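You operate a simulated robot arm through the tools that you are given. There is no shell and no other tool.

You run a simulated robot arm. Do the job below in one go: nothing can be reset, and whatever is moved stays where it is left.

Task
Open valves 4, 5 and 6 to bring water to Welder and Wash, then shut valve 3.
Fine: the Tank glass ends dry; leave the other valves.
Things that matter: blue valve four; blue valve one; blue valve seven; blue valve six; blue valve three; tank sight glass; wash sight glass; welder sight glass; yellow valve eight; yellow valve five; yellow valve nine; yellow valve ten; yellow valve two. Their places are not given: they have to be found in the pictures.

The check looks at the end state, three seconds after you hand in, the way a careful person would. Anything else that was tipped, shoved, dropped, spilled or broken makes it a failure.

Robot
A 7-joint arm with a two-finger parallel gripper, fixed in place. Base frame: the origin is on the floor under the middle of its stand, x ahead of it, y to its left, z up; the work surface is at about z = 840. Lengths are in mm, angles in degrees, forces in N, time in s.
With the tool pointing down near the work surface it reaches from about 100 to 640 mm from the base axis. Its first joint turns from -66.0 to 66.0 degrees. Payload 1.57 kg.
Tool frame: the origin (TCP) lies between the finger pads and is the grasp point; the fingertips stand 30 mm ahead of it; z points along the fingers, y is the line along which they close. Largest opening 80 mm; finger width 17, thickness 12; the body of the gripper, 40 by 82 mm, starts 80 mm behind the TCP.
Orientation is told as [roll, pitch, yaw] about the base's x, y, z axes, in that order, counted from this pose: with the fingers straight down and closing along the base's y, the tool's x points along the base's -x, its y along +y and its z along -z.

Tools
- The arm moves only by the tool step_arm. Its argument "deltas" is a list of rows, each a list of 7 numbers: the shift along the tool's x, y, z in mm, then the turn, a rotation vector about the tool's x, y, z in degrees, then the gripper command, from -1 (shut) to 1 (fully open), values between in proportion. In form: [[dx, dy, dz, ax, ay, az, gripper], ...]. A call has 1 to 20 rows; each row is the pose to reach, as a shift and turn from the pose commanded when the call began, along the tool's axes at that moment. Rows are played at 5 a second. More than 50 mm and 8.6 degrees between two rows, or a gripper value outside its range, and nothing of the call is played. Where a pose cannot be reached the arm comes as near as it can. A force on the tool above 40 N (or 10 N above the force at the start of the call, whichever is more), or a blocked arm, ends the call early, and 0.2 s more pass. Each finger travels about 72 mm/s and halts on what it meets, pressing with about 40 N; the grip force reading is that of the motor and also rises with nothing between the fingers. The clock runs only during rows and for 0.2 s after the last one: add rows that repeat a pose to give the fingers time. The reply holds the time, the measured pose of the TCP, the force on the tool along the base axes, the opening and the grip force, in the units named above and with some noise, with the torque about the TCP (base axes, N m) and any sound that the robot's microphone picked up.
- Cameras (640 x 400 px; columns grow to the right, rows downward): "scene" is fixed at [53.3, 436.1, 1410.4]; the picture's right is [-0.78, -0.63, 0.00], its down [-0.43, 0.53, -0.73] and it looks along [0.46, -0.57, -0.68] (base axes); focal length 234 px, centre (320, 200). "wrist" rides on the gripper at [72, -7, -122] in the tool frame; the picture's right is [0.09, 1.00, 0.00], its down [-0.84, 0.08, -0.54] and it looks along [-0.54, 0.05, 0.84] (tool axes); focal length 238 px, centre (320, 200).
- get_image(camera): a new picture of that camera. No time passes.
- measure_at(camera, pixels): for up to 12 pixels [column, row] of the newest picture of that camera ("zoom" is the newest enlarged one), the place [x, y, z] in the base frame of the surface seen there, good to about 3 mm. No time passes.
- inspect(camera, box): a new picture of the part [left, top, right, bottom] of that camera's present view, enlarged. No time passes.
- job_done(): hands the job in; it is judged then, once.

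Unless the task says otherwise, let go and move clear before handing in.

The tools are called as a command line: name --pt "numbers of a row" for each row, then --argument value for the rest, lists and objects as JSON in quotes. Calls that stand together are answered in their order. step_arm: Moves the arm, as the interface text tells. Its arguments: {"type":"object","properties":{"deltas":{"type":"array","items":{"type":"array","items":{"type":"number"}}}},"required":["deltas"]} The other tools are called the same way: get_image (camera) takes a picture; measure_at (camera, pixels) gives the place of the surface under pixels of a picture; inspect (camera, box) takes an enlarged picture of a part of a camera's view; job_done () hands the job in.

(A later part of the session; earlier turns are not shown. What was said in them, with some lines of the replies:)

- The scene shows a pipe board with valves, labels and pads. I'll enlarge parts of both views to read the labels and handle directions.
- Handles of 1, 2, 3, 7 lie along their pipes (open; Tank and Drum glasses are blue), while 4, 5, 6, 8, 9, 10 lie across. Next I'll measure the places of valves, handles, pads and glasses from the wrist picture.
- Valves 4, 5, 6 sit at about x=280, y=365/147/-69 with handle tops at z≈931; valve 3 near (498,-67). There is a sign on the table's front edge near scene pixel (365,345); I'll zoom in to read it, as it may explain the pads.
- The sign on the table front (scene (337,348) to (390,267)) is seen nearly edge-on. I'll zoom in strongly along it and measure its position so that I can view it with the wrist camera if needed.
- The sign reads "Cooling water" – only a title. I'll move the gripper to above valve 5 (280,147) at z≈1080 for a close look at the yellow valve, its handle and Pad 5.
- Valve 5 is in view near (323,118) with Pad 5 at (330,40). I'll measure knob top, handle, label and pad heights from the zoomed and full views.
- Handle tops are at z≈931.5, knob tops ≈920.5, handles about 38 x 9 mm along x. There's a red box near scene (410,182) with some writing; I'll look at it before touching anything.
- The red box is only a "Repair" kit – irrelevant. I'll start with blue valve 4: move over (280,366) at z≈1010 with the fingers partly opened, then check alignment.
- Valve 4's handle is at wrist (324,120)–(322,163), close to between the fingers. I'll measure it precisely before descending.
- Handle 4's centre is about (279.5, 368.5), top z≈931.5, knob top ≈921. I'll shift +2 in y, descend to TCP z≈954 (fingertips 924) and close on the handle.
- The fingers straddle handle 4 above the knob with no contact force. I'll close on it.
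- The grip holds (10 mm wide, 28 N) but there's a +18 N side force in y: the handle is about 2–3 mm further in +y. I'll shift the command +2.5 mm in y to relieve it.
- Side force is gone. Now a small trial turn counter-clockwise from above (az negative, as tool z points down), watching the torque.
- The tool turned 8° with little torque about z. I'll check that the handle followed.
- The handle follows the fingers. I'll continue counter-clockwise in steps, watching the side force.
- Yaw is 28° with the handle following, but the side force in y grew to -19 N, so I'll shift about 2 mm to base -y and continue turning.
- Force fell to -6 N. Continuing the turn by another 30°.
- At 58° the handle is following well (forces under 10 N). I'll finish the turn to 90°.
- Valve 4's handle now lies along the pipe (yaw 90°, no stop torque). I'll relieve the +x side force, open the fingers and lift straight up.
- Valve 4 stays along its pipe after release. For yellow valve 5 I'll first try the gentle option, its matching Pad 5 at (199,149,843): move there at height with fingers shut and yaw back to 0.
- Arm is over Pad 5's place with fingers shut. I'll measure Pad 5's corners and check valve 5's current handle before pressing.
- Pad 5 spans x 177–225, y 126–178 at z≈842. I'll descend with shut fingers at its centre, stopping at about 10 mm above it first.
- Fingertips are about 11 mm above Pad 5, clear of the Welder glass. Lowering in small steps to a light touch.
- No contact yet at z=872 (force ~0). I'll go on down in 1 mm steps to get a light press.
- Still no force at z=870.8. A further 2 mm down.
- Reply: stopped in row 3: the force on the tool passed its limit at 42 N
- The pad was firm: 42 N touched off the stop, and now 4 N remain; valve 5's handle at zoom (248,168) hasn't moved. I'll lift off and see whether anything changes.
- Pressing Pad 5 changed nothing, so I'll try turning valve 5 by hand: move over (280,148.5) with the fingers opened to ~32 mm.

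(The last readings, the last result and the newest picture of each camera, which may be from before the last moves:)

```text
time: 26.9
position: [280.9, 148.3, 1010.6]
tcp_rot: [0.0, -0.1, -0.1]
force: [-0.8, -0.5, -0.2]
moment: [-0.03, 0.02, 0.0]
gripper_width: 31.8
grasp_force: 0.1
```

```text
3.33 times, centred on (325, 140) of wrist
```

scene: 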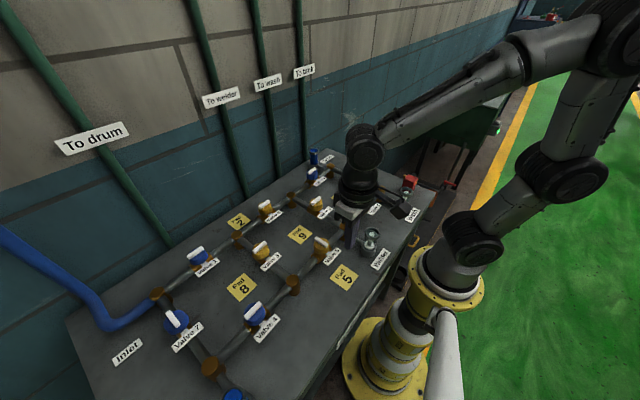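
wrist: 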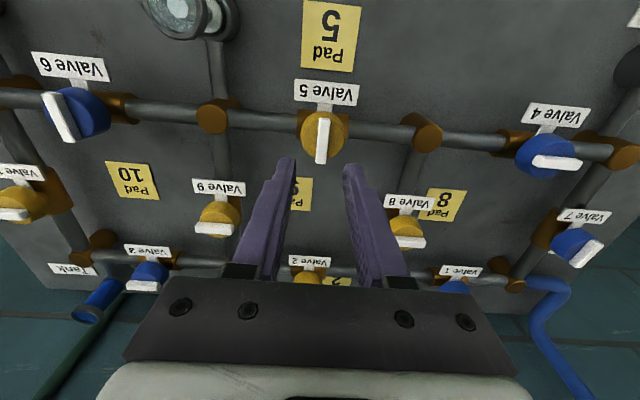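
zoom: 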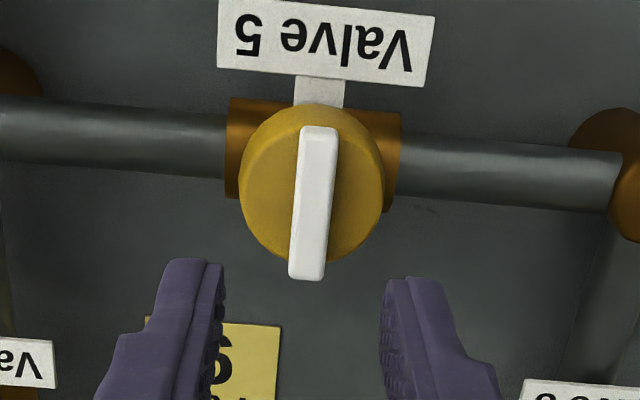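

Handle 5 is centred near (279,150). I'll descend to z≈954 shifted +1.7 mm in y, and close gently.

step_arm --pt "1 1.7 15 0 0 0 -0.2" --pt "1 1.7 30 0 0 0 -0.2" --pt "1 1.7 42 0 0 0 -0.2" --pt "1 1.7 52 0 0 0 -0.2" --pt "1 1.7 56 0 0 0 -0.2" --pt "1 1.7 56 0 0 0 -0.2" --pt "1 1.7 56 0 0 0 -0.7" --pt "1 1.7 56 0 0 0 -1" --pt "1 1.7 56 0 0 0 -1"

inspect --camera "wrist" --box '[240, 60, 400, 180]'

```text
time: 28.9
position: [280.0, 150.5, 954.8]
tcp_rot: [-0.1, -0.1, 0.0]
force: [0.9, -3.4, -1.5]
moment: [-0.04, -0.16, -0.03]
gripper_width: 10.1
grasp_force: 28.8
```

```text
3.33 times, centred on (320, 120) of wrist
```

zoom: 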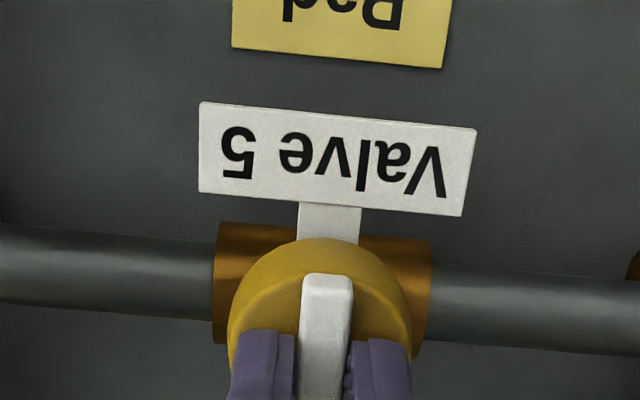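

Handle 5 is gripped centrally (forces under 4 N). A small trial turn of 6° counter-clockwise, watching the torque.

step_arm --pt "0 0 0 0 0 -3 -1" --pt "0 0 0 0 0 -6 -1" --pt "0 0 0 0 0 -6 -1"

inspect --camera "wrist" --box '[240, 60, 400, 180]'

```text
time: 29.7
position: [279.2, 149.8, 955.1]
tcp_rot: [0.0, 0.0, 6.0]
force: [-8.3, -6.8, 6.0]
moment: [-0.09, -0.32, -0.04]
gripper_width: 9.7
grasp_force: 28.0
```

```text
3.33 times, centred on (320, 120) of wrist
```

zoom: 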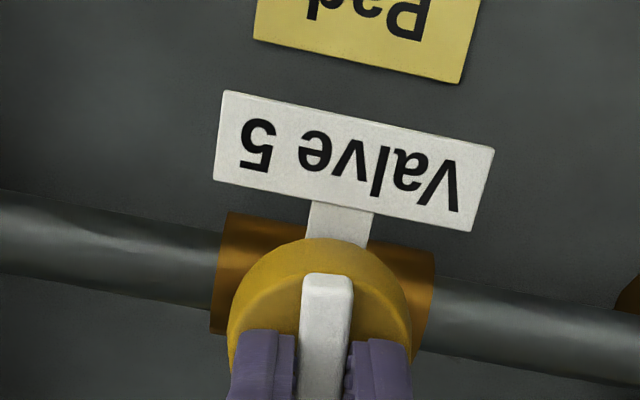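

The handle follows freely with almost no torque. I'll continue to about 36°, compensating the small side force.

step_arm --pt "0.9 -0.7 0 0 0 -5 -1" --pt "0.9 -0.7 0 0 0 -10 -1" --pt "0.9 -0.7 0 0 0 -15 -1" --pt "0.9 -0.7 0 0 0 -20 -1" --pt "0.9 -0.7 0 0 0 -25 -1" --pt "0.9 -0.7 0 0 0 -30 -1" --pt "0.9 -0.7 0 0 0 -30 -1"

```text
time: 31.3
position: [279.3, 149.6, 954.3]
tcp_rot: [0.0, -0.3, 36.2]
force: [0.8, 7.4, 6.7]
moment: [0.71, -0.72, 0.02]
gripper_width: 10.0
grasp_force: 27.8
```

Yaw 36° and forces are small. Continuing to 66°, then 90°.

step_arm --pt "-0.4 0.6 0 0 0 -5 -1" --pt "-0.4 0.6 0 0 0 -10 -1" --pt "-0.4 0.6 0 0 0 -15 -1" --pt "-0.4 0.6 0 0 0 -20 -1" --pt "-0.4 0.6 0 0 0 -25 -1" --pt "-0.4 0.6 0 0 0 -30 -1" --pt "-0.4 0.6 0 0 0 -30 -1"

```text
time: 32.9
position: [279.2, 149.3, 955.0]
tcp_rot: [-0.2, 0.0, 66.0]
force: [7.2, -15.1, 20.1]
moment: [-0.15, -0.26, 0.0]
gripper_width: 9.9
grasp_force: 28.3
```

Forces grew (y -15 N, z +20 N). I'll relax by shifting slightly in -y, +x and up 1.5 mm before the last part of the turn.

step_arm --pt "0.6 -0.6 -0.8 0 0 0 -1" --pt "1.2 -1.1 -1.5 0 0 0 -1" --pt "1.2 -1.1 -1.5 0 0 0 -1"

```text
time: 33.7
position: [278.4, 148.3, 954.9]
tcp_rot: [-0.2, -0.1, 66.0]
force: [10.9, 7.1, -3.2]
moment: [0.06, -0.22, 0.03]
gripper_width: 10.0
grasp_force: 28.4
```

step_arm --pt "-0.8 -0.5 0 0 0 -5 -1" --pt "-1 -0.7 0 0 0 -10 -1" --pt "-1 -0.7 0 0 0 -15 -1" --pt "-1 -0.7 0 0 0 -20 -1" --pt "-1 -0.7 0 0 0 -24 -1" --pt "-1 -0.7 0 0 0 -24 -1"

inspect --camera "wrist" --box '[240, 60, 400, 180]'

inspect --camera "scene" --box '[280, 200, 400, 300]'

```text
time: 35.1
position: [279.7, 149.3, 954.6]
tcp_rot: [0.0, 0.0, 90.0]
force: [7.3, 12.8, -20.2]
moment: [0.57, -0.16, -0.11]
gripper_width: 10.2
grasp_force: 28.0
```

```text
3.33 times, centred on (320, 120) of wrist
```

zoom: 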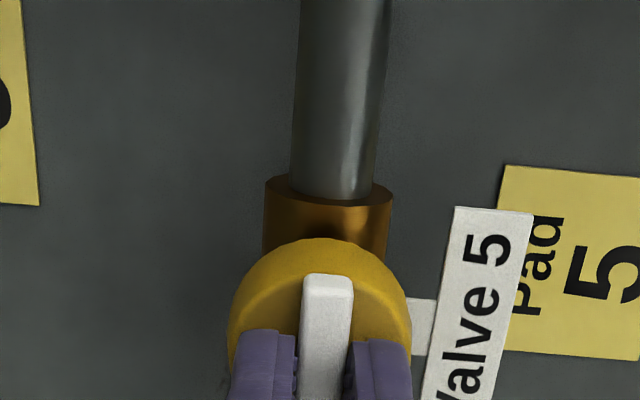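

```text
4.00 times, centred on (340, 250) of scene
```

zoom: 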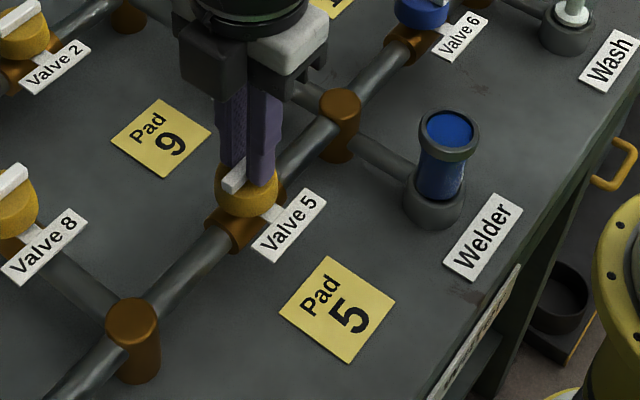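

Valve 5 is along the pipe and the Welder glass is now blue. I'll relieve forces and open the fingers without lifting, to see whether the handle stays.

step_arm --pt "-1.2 -0.8 1.5 0 0 0 -1" --pt "-1.2 -0.8 1.5 0 0 0 -1" --pt "-1.2 -0.8 1 0 0 0 -0.2" --pt "-1.2 -0.8 1 0 0 0 -0.2" --pt "-1.2 -0.8 0 0 0 0 -0.2"

inspect --camera "wrist" --box '[240, 60, 400, 180]'

inspect --camera "scene" --box '[280, 200, 400, 300]'

```text
time: 36.3
position: [281.0, 149.1, 955.4]
tcp_rot: [-0.1, 0.0, 90.0]
force: [0.7, 0.3, 0.4]
moment: [0.02, -0.01, 0.01]
gripper_width: 31.9
grasp_force: 0.0
```

```text
3.33 times, centred on (320, 120) of wrist
```

zoom: 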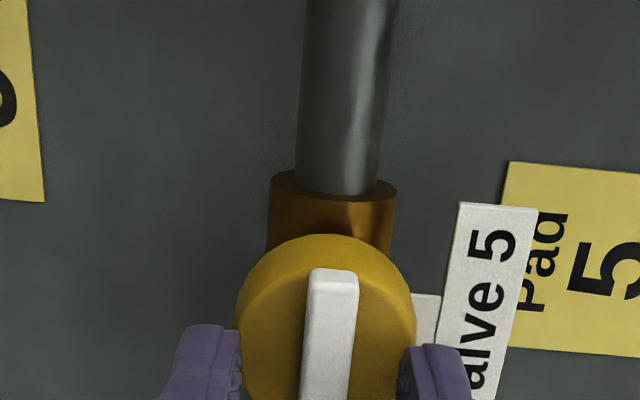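

```text
4.00 times, centred on (340, 250) of scene
```

zoom: 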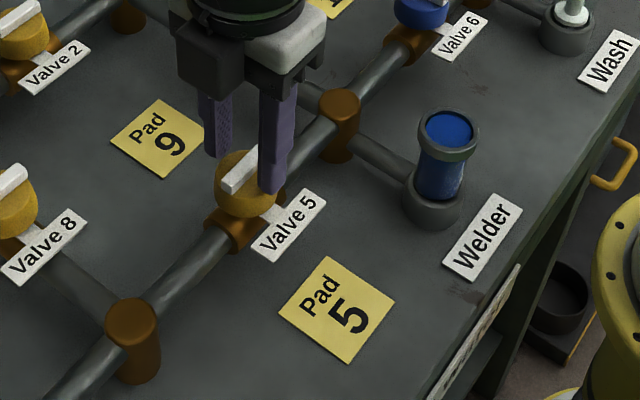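

The handle stays in place with the fingers open. I'll lift clear and watch whether valve 5 holds over time.

step_arm --pt "0 0 -10 0 0 0 -0.2" --pt "0 0 -25 0 0 0 -0.2" --pt "0 0 -50 0 0 0 -0.2" --pt "0 0 -80 0 0 0 -0.2" --pt "0 0 -110 0 0 0 -0.2" --pt "0 0 -110 0 0 0 -0.2" --pt "0 0 -110 0 0 0 -0.2" --pt "0 0 -110 0 0 0 -0.2" --pt "0 0 -110 0 0 0 -0.2" --pt "0 0 -110 0 0 0 -0.2"

get_image --camera "wrist"

inspect --camera "scene" --box '[280, 200, 400, 300]'

```text
time: 38.5
position: [281.8, 151.1, 1065.4]
tcp_rot: [-0.1, 0.0, 90.1]
force: [0.6, -0.8, 0.0]
moment: [0.01, 0.01, -0.01]
gripper_width: 32.3
grasp_force: 0.0
```

```text
taken
```

wrist: 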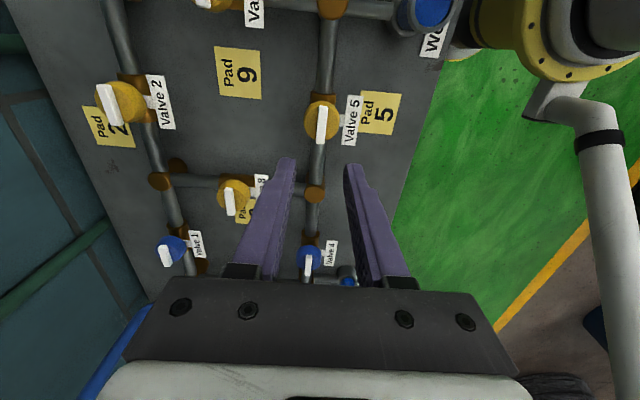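

```text
4.00 times, centred on (340, 250) of scene
```

zoom: 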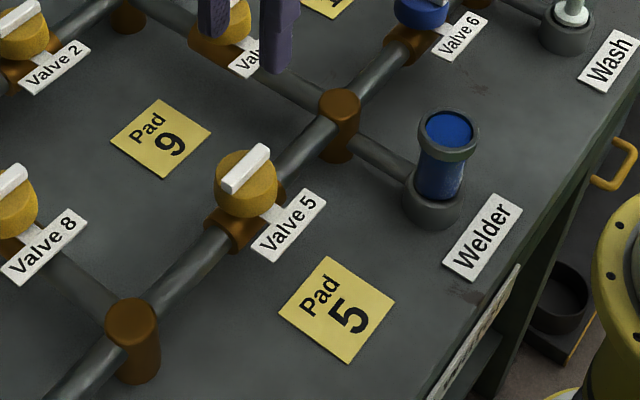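

Valve 5 holds and the Welder glass stays blue. Next valve 6 near (280,-70): move over it, turning yaw back to 0, then lower to z≈1010.

step_arm --pt "18 0 0 0 0 7.5 -0.2" --pt "36 0 0 0 0 15 -0.2" --pt "55 0 0 0 0 22.5 -0.2" --pt "73 0 0 0 0 30 -0.2" --pt "92 1 0 0 0 37.5 -0.2" --pt "110 1 0 0 0 45 -0.2" --pt "128 1 0 0 0 52.5 -0.2" --pt "147 1 0 0 0 60 -0.2" --pt "165 1 0 0 0 67.5 -0.2" --pt "183 1 0 0 0 75 -0.2" --pt "202 1 0 0 0 82.5 -0.2" --pt "220 1 0 0 0 90 -0.2" --pt "220 1 20 0 0 90 -0.2" --pt "220 1 40 0 0 90 -0.2" --pt "220 1 55 0 0 90 -0.2" --pt "220 1 55 0 0 90 -0.2"

get_image --camera "wrist"

inspect --camera "wrist" --box '[260, 80, 390, 200]'

inspect --camera "scene" --box '[280, 200, 400, 300]'

```text
time: 41.9
position: [279.1, -69.9, 1009.1]
tcp_rot: [0.0, -0.1, 0.0]
force: [0.1, 1.0, 0.1]
moment: [0.0, -0.03, 0.0]
gripper_width: 32.0
grasp_force: 0.1
```

```text
taken
```

wrist: 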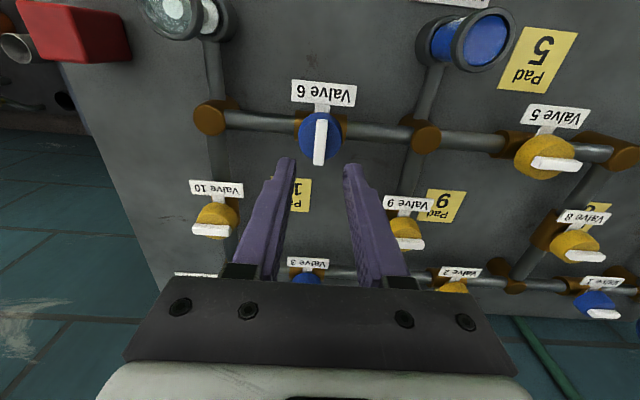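

```text
3.33 times, centred on (325, 140) of wrist
```

zoom: 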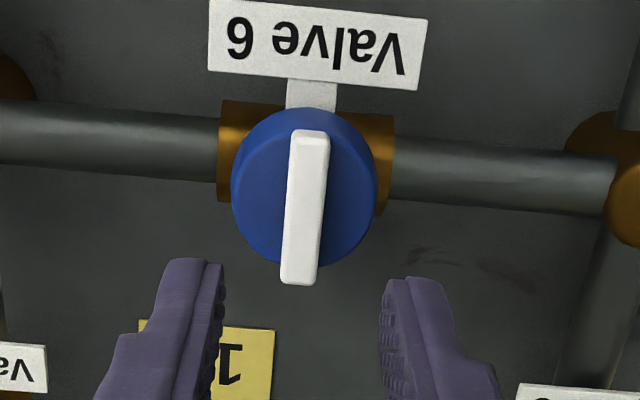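

```text
4.00 times, centred on (340, 250) of scene
```

zoom: 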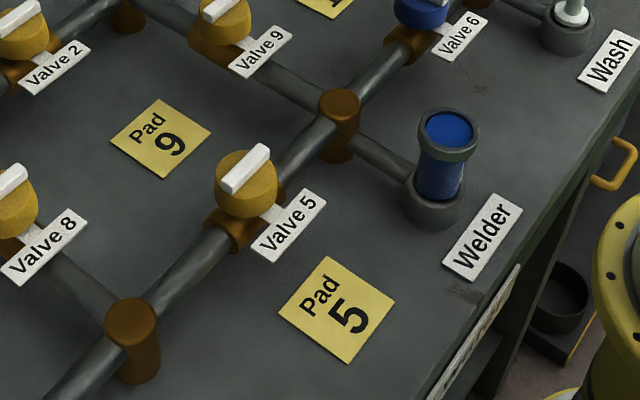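

Handle 6 sits slightly left of the finger mid-line; the axis is near (279.5,-71). I'll shift -1 mm in y, descend to z≈954 and close.

step_arm --pt "0 -1 15 0 0 0 -0.2" --pt "0 -1 30 0 0 0 -0.2" --pt "0 -1 42 0 0 0 -0.2" --pt "0 -1 50 0 0 0 -0.2" --pt "0 -1 54.5 0 0 0 -0.2" --pt "0 -1 54.5 0 0 0 -0.2" --pt "0 -1 54.5 0 0 0 -0.7" --pt "0 -1 54.5 0 0 0 -1" --pt "0 -1 54.5 0 0 0 -1"

inspect --camera "wrist" --box '[240, 60, 400, 180]'

```text
time: 43.9
position: [280.1, -70.3, 955.2]
tcp_rot: [0.1, -0.2, 0.1]
force: [1.7, 14.9, -2.5]
moment: [0.41, -0.31, 0.03]
gripper_width: 9.9
grasp_force: 28.0
```

```text
3.33 times, centred on (320, 120) of wrist
```

zoom: 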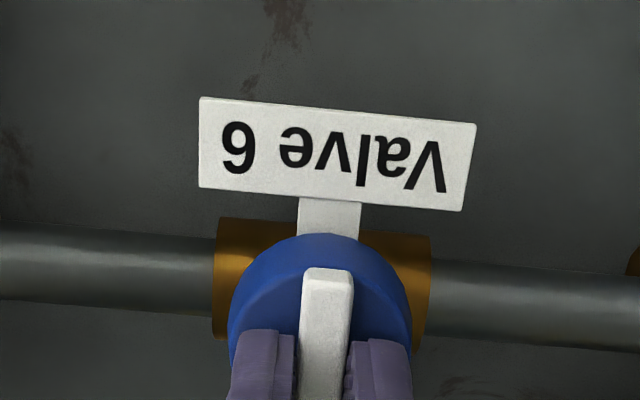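

Handle 6 is gripped; a +15 N side force in y asks for a +1.7 mm shift. I'll do that and start turning counter-clockwise.

step_arm --pt "0 1 0 0 0 0 -1" --pt "0 1.7 0 0 0 0 -1" --pt "0 1.7 0 0 0 -4 -1" --pt "0 1.7 0 0 0 -8 -1" --pt "0 1.7 0 0 0 -8 -1"

```text
time: 45.1
position: [280.0, -69.5, 955.5]
tcp_rot: [0.0, 0.1, 8.2]
force: [5.9, -4.5, -21.4]
moment: [-0.06, -0.38, 0.03]
gripper_width: 9.9
grasp_force: 27.8
```

Force z is -21 N, so I'll move 1.5 mm down and go on turning.

step_arm --pt "-0.4 -0.4 1.5 0 0 0 -1" --pt "-0.4 -0.4 1.5 0 0 -5 -1" --pt "-0.4 -0.4 1.5 0 0 -10 -1" --pt "-0.4 -0.4 1.5 0 0 -15 -1" --pt "-0.4 -0.4 1.5 0 0 -20 -1" --pt "-0.4 -0.4 1.5 0 0 -25 -1" --pt "-0.4 -0.4 1.5 0 0 -25 -1"

```text
time: 46.7
position: [280.0, -69.4, 954.7]
tcp_rot: [0.0, -0.1, 33.1]
force: [-12.2, -1.1, 24.8]
moment: [-0.01, 0.35, 0.03]
gripper_width: 9.9
grasp_force: 28.1
```

Yaw 33° with handle following; force z now +25 N and x -12 N. I'll rise 0.8 mm, shift -1.2 mm in x, and continue.

step_arm --pt "1 0.6 -0.8 0 0 0 -1" --pt "1 0.6 -0.8 0 0 -5 -1" --pt "1 0.6 -0.8 0 0 -10 -1" --pt "1 0.6 -0.8 0 0 -15 -1" --pt "1 0.6 -0.8 0 0 -20 -1" --pt "1 0.6 -0.8 0 0 -25 -1" --pt "1 0.6 -0.8 0 0 -25 -1"

```text
time: 48.3
position: [279.1, -70.5, 954.3]
tcp_rot: [-0.2, -0.1, 58.2]
force: [7.6, -3.3, -4.3]
moment: [0.41, -0.49, 0.04]
gripper_width: 9.7
grasp_force: 28.1
```

Forces are small at 58°. Finishing the turn to 90°.

step_arm --pt "0 -0.6 0 0 0 -5 -1" --pt "0 -0.6 0 0 0 -10 -1" --pt "0 -0.6 0 0 0 -15 -1" --pt "0 -0.6 0 0 0 -20 -1" --pt "0 -0.6 0 0 0 -26 -1" --pt "0 -0.6 0 0 0 -31.8 -1" --pt "0 -0.6 0 0 0 -31.8 -1"

inspect --camera "wrist" --box '[240, 60, 400, 180]'

inspect --camera "scene" --box '[290, 150, 440, 270]'

```text
time: 49.9
position: [279.1, -69.4, 953.7]
tcp_rot: [-0.1, 0.1, 89.9]
force: [6.4, -5.3, -8.2]
moment: [0.09, -0.17, 0.03]
gripper_width: 9.9
grasp_force: 27.9
```

```text
3.33 times, centred on (320, 120) of wrist
```

zoom: 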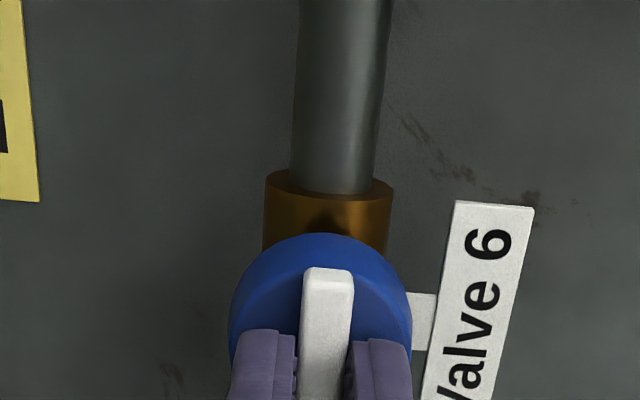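

```text
3.33 times, centred on (365, 210) of scene
```

zoom: 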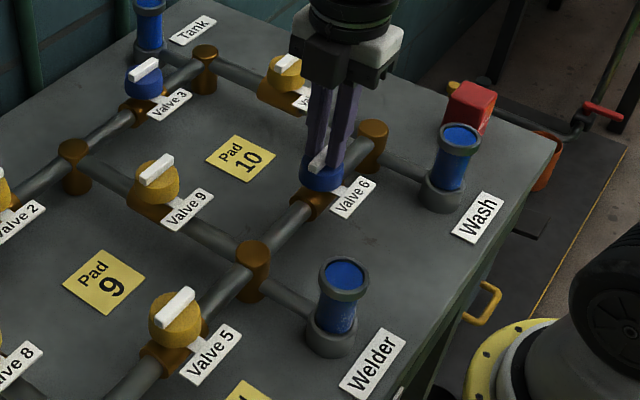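

Valve 6 is along the pipe and both Wash and Welder glasses are blue. I'll relieve the forces, open and lift, then compare valve 5's handle with before.

step_arm --pt "0.5 -0.8 0.2 0 0 0 -1" --pt "0.5 -0.8 0.2 0 0 0 -1" --pt "0.5 -0.8 0 0 0 0 -0.2" --pt "0.5 -0.8 0 0 0 0 -0.2" --pt "0.5 -0.8 -1 0 0 0 -0.2" --pt "0.5 -0.8 -15 0 0 0 -0.2" --pt "0.5 -0.8 -35 0 0 0 -0.2" --pt "0.5 -0.8 -60 0 0 0 -0.2" --pt "0.5 -0.8 -90 0 0 0 -0.2" --pt "0.5 -0.8 -115 0 0 0 -0.2" --pt "0.5 -0.8 -115 0 0 0 -0.2"

get_image --camera "wrist"

inspect --camera "scene" --box '[280, 200, 400, 300]'

inspect --camera "scene" --box '[290, 140, 440, 260]'

```text
time: 52.3
position: [279.7, -70.2, 1071.6]
tcp_rot: [-0.2, 0.0, 89.9]
force: [-0.5, 0.1, -0.6]
moment: [0.0, -0.01, 0.01]
gripper_width: 31.9
grasp_force: 0.1
```

```text
taken
```

wrist: 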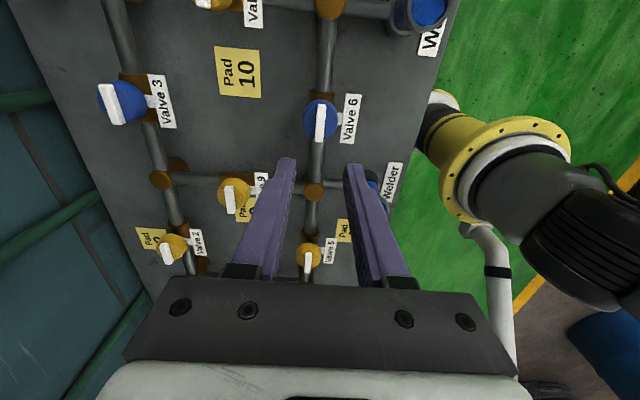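

```text
4.00 times, centred on (340, 250) of scene
```

zoom: 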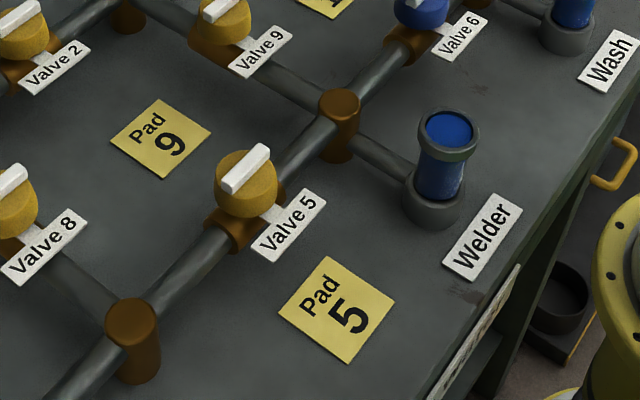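

```text
3.33 times, centred on (365, 200) of scene
```

zoom: 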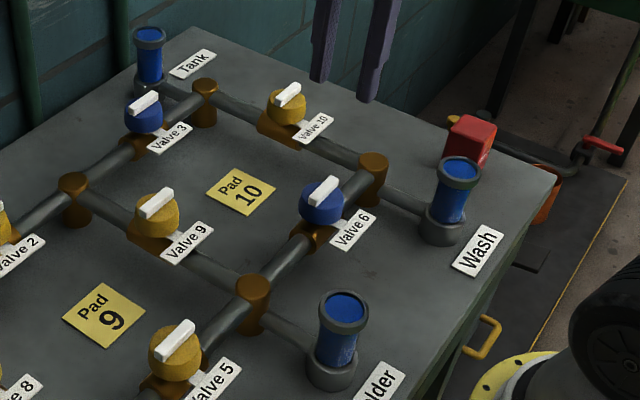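

Valve 6 stays open, Wash and Welder are wet, and valve 5 hasn't drifted. Next valve 3: move at height to about (499,-70), keeping yaw 90° since its handle lies along y, then lower to z≈1010.

step_arm --pt "0 -25 0 0 0 0 -0.2" --pt "0 -50 0 0 0 0 -0.2" --pt "0 -75 0 0 0 0 -0.2" --pt "0 -100 0 0 0 0 -0.2" --pt "0 -125 0 0 0 0 -0.2" --pt "0 -150 0 0 0 0 -0.2" --pt "0 -175 0 0 0 0 -0.2" --pt "0 -200 0 0 0 0 -0.2" --pt "0 -219 0 0 0 0 -0.2" --pt "0 -219 20 0 0 0 -0.2" --pt "0 -219 40 0 0 0 -0.2" --pt "0 -219 61 0 0 0 -0.2" --pt "0 -219 61 0 0 0 -0.2"

get_image --camera "wrist"

inspect --camera "wrist" --box '[260, 80, 390, 200]'

get_image --camera "scene"

```text
time: 55.1
position: [501.4, -71.0, 1010.0]
tcp_rot: [-0.1, 0.0, 89.9]
force: [0.9, 0.2, 0.0]
moment: [0.0, 0.01, 0.01]
gripper_width: 32.2
grasp_force: 0.0
```

```text
taken
```

wrist: 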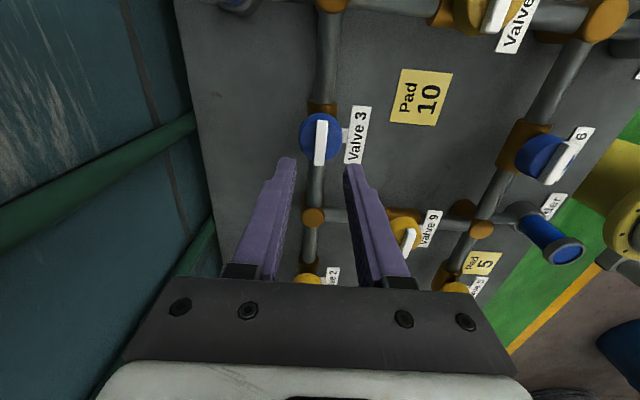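

```text
3.33 times, centred on (325, 140) of wrist
```

zoom: 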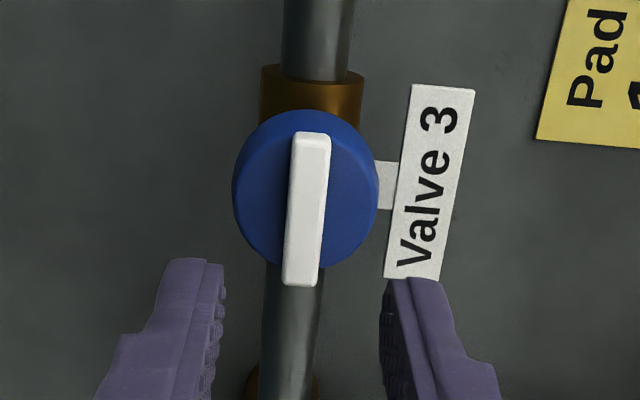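

```text
taken
```

scene: 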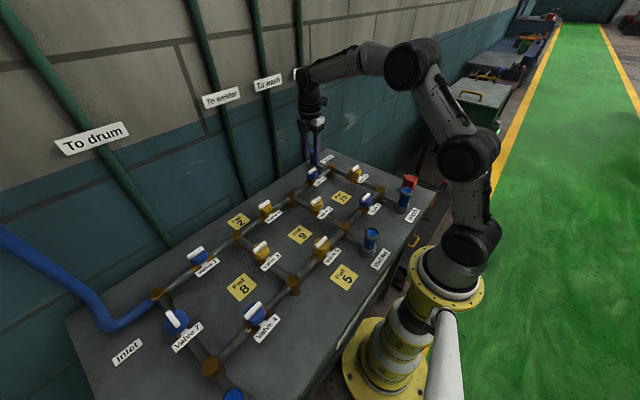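

Valve 3's handle is at zoom (307,210), nearly centred; axis expected near (500,-70). I'll shift +1.2 mm in tool y, descend to z≈954 and close.

step_arm --pt "0 1.2 15 0 0 0 -0.2" --pt "0 1.2 30 0 0 0 -0.2" --pt "0 1.2 42 0 0 0 -0.2" --pt "0 1.2 51 0 0 0 -0.2" --pt "0 1.2 55.5 0 0 0 -0.2" --pt "0 1.2 55.5 0 0 0 -0.2" --pt "0 1.2 55.5 0 0 0 -0.7" --pt "0 1.2 55.5 0 0 0 -1" --pt "0 1.2 55.5 0 0 0 -1"

inspect --camera "wrist" --box '[240, 60, 400, 180]'

```text
time: 57.1
position: [500.2, -70.9, 954.6]
tcp_rot: [-0.4, 0.0, 89.8]
force: [16.9, -0.5, -8.0]
moment: [0.11, -0.33, 0.01]
gripper_width: 9.9
grasp_force: 28.3
```

```text
3.33 times, centred on (320, 120) of wrist
```

zoom: 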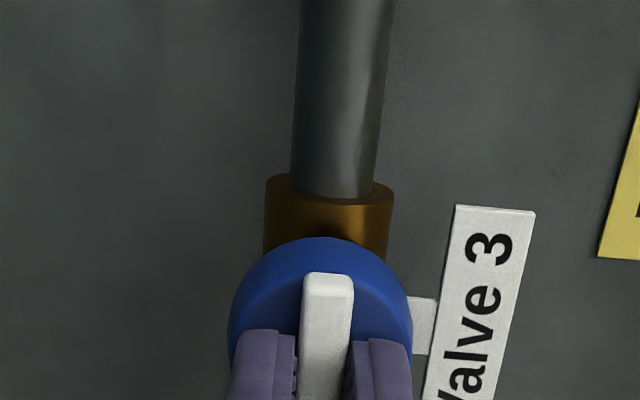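

Handle 3 is gripped with +17 N in x; I'll shift +1.9 mm in x and then try turning clockwise from above (az positive, yaw 90→0).

step_arm --pt "0 -1 0 0 0 0 -1" --pt "0 -1.9 0.2 0 0 0 -1" --pt "0 -1.9 0.2 0 0 4 -1" --pt "0 -1.9 0.2 0 0 8 -1" --pt "0 -1.9 0.2 0 0 8 -1"

inspect --camera "wrist" --box '[240, 60, 400, 180]'

```text
time: 58.3
position: [501.1, -69.6, 954.4]
tcp_rot: [-0.1, 0.0, 81.8]
force: [1.3, 4.5, 2.5]
moment: [-0.68, 0.12, 0.01]
gripper_width: 9.6
grasp_force: 28.4
```

```text
3.33 times, centred on (320, 120) of wrist
```

zoom: 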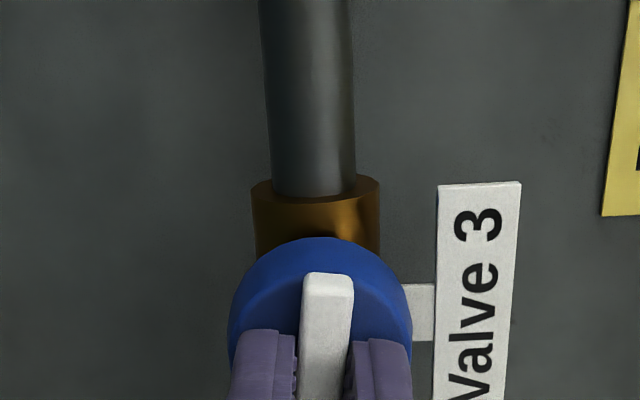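

Handle 3 follows, with low forces. Continuing clockwise to about yaw 52°.

step_arm --pt "0 0 0 0 0 5 -1" --pt "0 0 0 0 0 10 -1" --pt "0 0 0 0 0 15 -1" --pt "0 0 0 0 0 20 -1" --pt "0 0 0 0 0 25 -1" --pt "0 0 0 0 0 30 -1" --pt "0 0 0 0 0 30 -1"

```text
time: 59.9
position: [500.4, -70.2, 954.1]
tcp_rot: [0.0, -0.1, 51.7]
force: [-2.2, 10.2, 2.4]
moment: [0.33, 0.0, 0.0]
gripper_width: 9.9
grasp_force: 28.3
```

Going well at 52°. Continuing to about 20°.

step_arm --pt "-0.6 0.5 0 0 0 5 -1" --pt "-0.6 0.5 0 0 0 10 -1" --pt "-0.6 0.5 0 0 0 15 -1" --pt "-0.6 0.5 0 0 0 20 -1" --pt "-0.6 0.5 0 0 0 25 -1" --pt "-0.6 0.5 0 0 0 30 -1" --pt "-0.6 0.5 0 0 0 30 -1"

```text
time: 61.5
position: [500.2, -70.0, 953.7]
tcp_rot: [0.0, -0.1, 21.7]
force: [-10.5, 2.8, 2.3]
moment: [0.1, 0.24, 0.01]
gripper_width: 10.2
grasp_force: 28.7
```

Yaw 22°, forces about 10 N. Finishing to 0° with a 1 mm shift in -x.

step_arm --pt "0.9 0.4 0 0 0 5 -1" --pt "0.9 0.4 0 0 0 10 -1" --pt "0.9 0.4 0 0 0 15 -1" --pt "0.9 0.4 0 0 0 20 -1" --pt "0.9 0.4 0 0 0 21.7 -1" --pt "0.9 0.4 0 0 0 21.7 -1"

inspect --camera "wrist" --box '[240, 60, 400, 180]'

inspect --camera "scene" --box '[280, 130, 400, 230]'

```text
time: 62.9
position: [499.7, -69.6, 954.1]
tcp_rot: [0.0, -0.1, 0.0]
force: [-0.1, 2.7, -7.7]
moment: [0.03, -0.81, 0.0]
gripper_width: 10.1
grasp_force: 28.1
```

```text
3.33 times, centred on (320, 120) of wrist
```

zoom: 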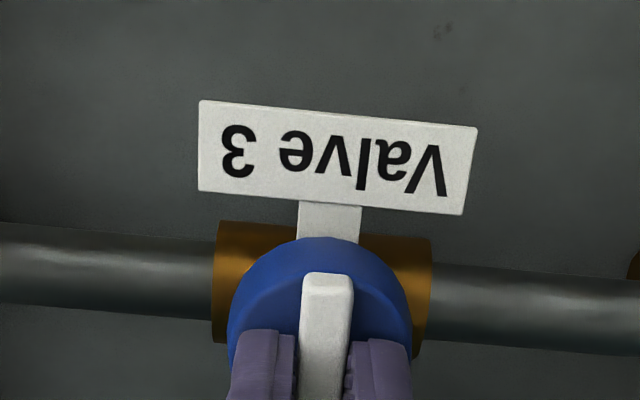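

```text
4.00 times, centred on (340, 180) of scene
```

zoom: 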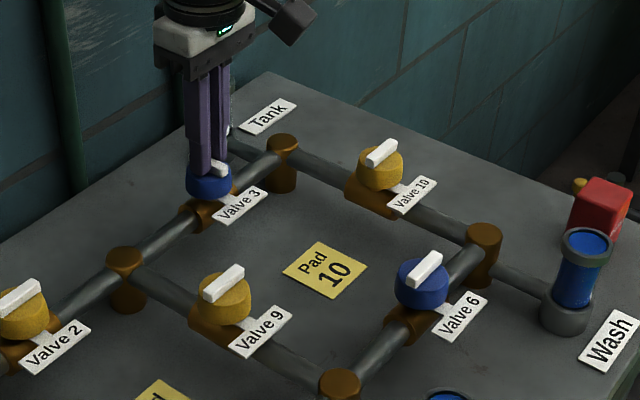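

Valve 3's handle now lies across the pipe (yaw 0°) with low forces. I'll open the fingers, lift straight up, and back off to a clear position to check everything.

step_arm --pt "0 0.2 0 0 0 0 -0.2" --pt "0 0.2 0 0 0 0 -0.2" --pt "0 0.2 -1 0 0 0 -0.2" --pt "0 0.2 -15 0 0 0 -0.2" --pt "0 0.2 -35 0 0 0 -0.2" --pt "0 0.2 -60 0 0 0 -0.2" --pt "0 0.2 -90 0 0 0 -0.2" --pt "0 0.2 -120 0 0 0 -0.2" --pt "15 20 -145 0 0 0 -0.2" --pt "35 45 -170 0 0 0 -0.2" --pt "55 75 -195 0 0 0 -0.2" --pt "75 105 -220 0 0 0 -0.2" --pt "95 135 -245 0 0 0 -0.2" --pt "115 165 -265 0 0 0 -0.2" --pt "135 195 -275 0 0 0 -0.2" --pt "140 215 -279 0 0 0 -0.2" --pt "140 215 -279 0 0 0 -0.2"

get_image --camera "scene"

get_image --camera "wrist"

inspect --camera "scene" --box '[280, 130, 440, 260]'

inspect --camera "scene" --box '[140, 230, 360, 400]'

```text
time: 66.5
position: [358.4, 144.6, 1233.8]
tcp_rot: [0.0, -0.1, 0.1]
force: [0.2, -0.3, 0.0]
moment: [-0.02, 0.01, 0.0]
gripper_width: 32.3
grasp_force: 0.0
```

```text
taken
```

scene: 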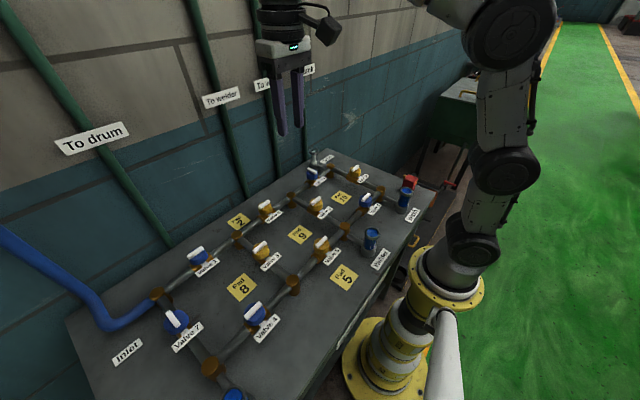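

```text
taken
```

wrist: 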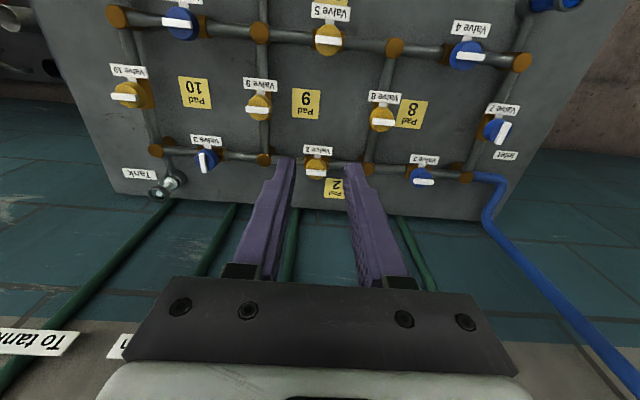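

```text
3.08 times, centred on (360, 195) of scene
```

zoom: 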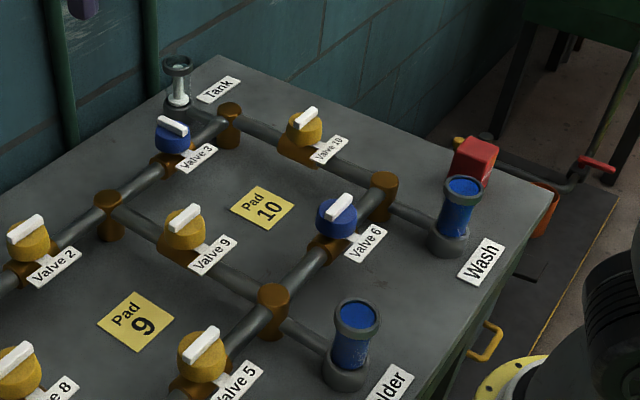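

```text
2.35 times, centred on (250, 315) of scene
```

zoom: 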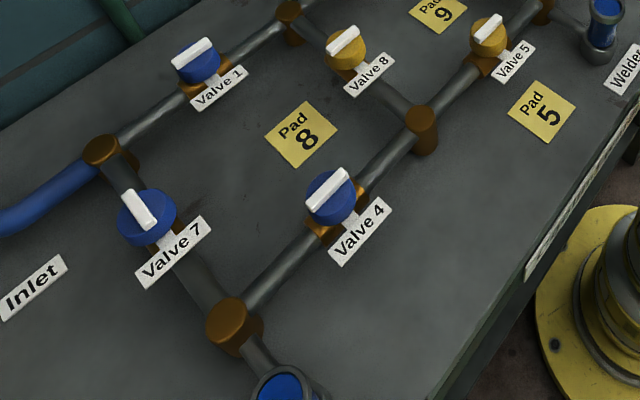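

Tank glass is dry, Wash, Welder and Drum glasses are blue, and all other handles are as before. I'll wait a few seconds to make sure nothing drifts, then compare once more.

step_arm --pt "0 0 0 0 0 0 -0.2" --pt "0 0 0 0 0 0 -0.2" --pt "0 0 0 0 0 0 -0.2" --pt "0 0 0 0 0 0 -0.2" --pt "0 0 0 0 0 0 -0.2" --pt "0 0 0 0 0 0 -0.2" --pt "0 0 0 0 0 0 -0.2" --pt "0 0 0 0 0 0 -0.2" --pt "0 0 0 0 0 0 -0.2" --pt "0 0 0 0 0 0 -0.2" --pt "0 0 0 0 0 0 -0.2" --pt "0 0 0 0 0 0 -0.2" --pt "0 0 0 0 0 0 -0.2" --pt "0 0 0 0 0 0 -0.2" --pt "0 0 0 0 0 0 -0.2" --pt "0 0 0 0 0 0 -0.2" --pt "0 0 0 0 0 0 -0.2" --pt "0 0 0 0 0 0 -0.2" --pt "0 0 0 0 0 0 -0.2" --pt "0 0 0 0 0 0 -0.2"

inspect --camera "scene" --box '[280, 200, 400, 300]'

inspect --camera "wrist" --box '[80, 0, 320, 200]'

inspect --camera "wrist" --box '[300, 0, 560, 200]'

```text
time: 70.7
position: [359.9, 144.8, 1233.1]
tcp_rot: [0.0, -0.2, 0.2]
force: [0.2, 0.9, -0.1]
moment: [0.01, -0.01, 0.03]
gripper_width: 31.9
grasp_force: 0.0
```

```text
4.00 times, centred on (340, 250) of scene
```

zoom: 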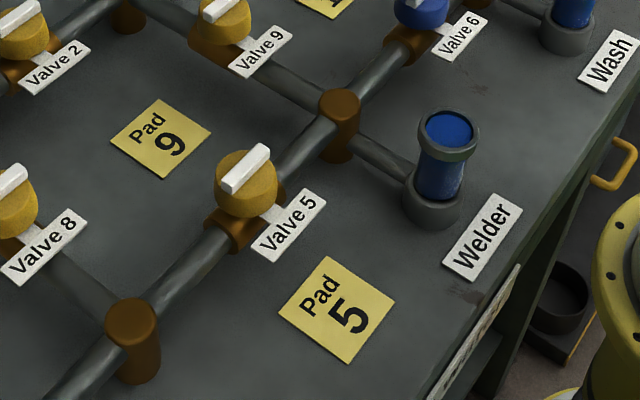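

```text
2.00 times, centred on (200, 100) of wrist
```

zoom: 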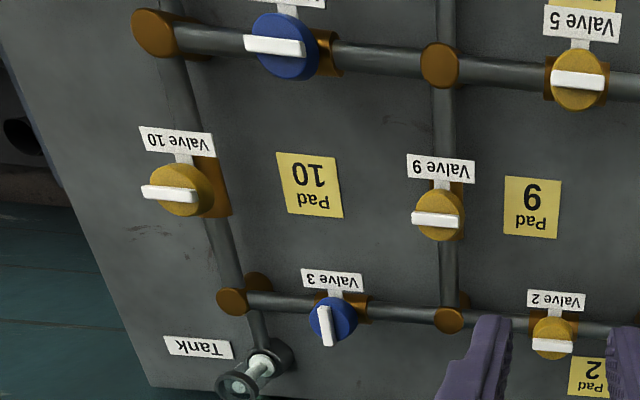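

```text
2.00 times, centred on (430, 100) of wrist
```

zoom: 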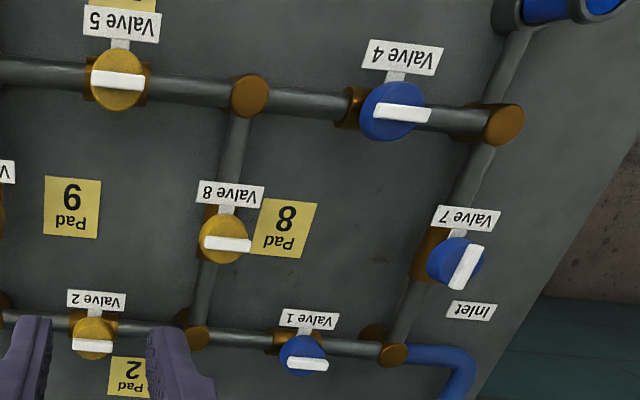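

Nothing has drifted in over 4 s: handles 4, 5 and 6 lie along their pipes, and 3 lies across. The Tank glass is dry and the Welder and Wash glasses are full. The other valves are as they were and the arm is clear, so I'm handing in.

job_done

```text
The job is handed in.
```

The job is done and handed in. Valves 4, 5 and 6 are open and valve 3 was shut last.

- **Water:** the Welder and Wash glasses show water, the Drum glass still does, and the Tank glass is dry.
- **Other valves:** 1, 2, 7, 8, 9 and 10 were left as they were. The handles held still for 4 seconds before I handed in.
- **Pad 5:** before turning valve 5 by hand, I pressed the yellow Pad 5 beside it in case it worked the valve. The press briefly reached 42 N and tripped the arm's force stop. Nothing moved, and the pad looks unchanged.

The arm is clear of the board, back near its starting position with the gripper empty.
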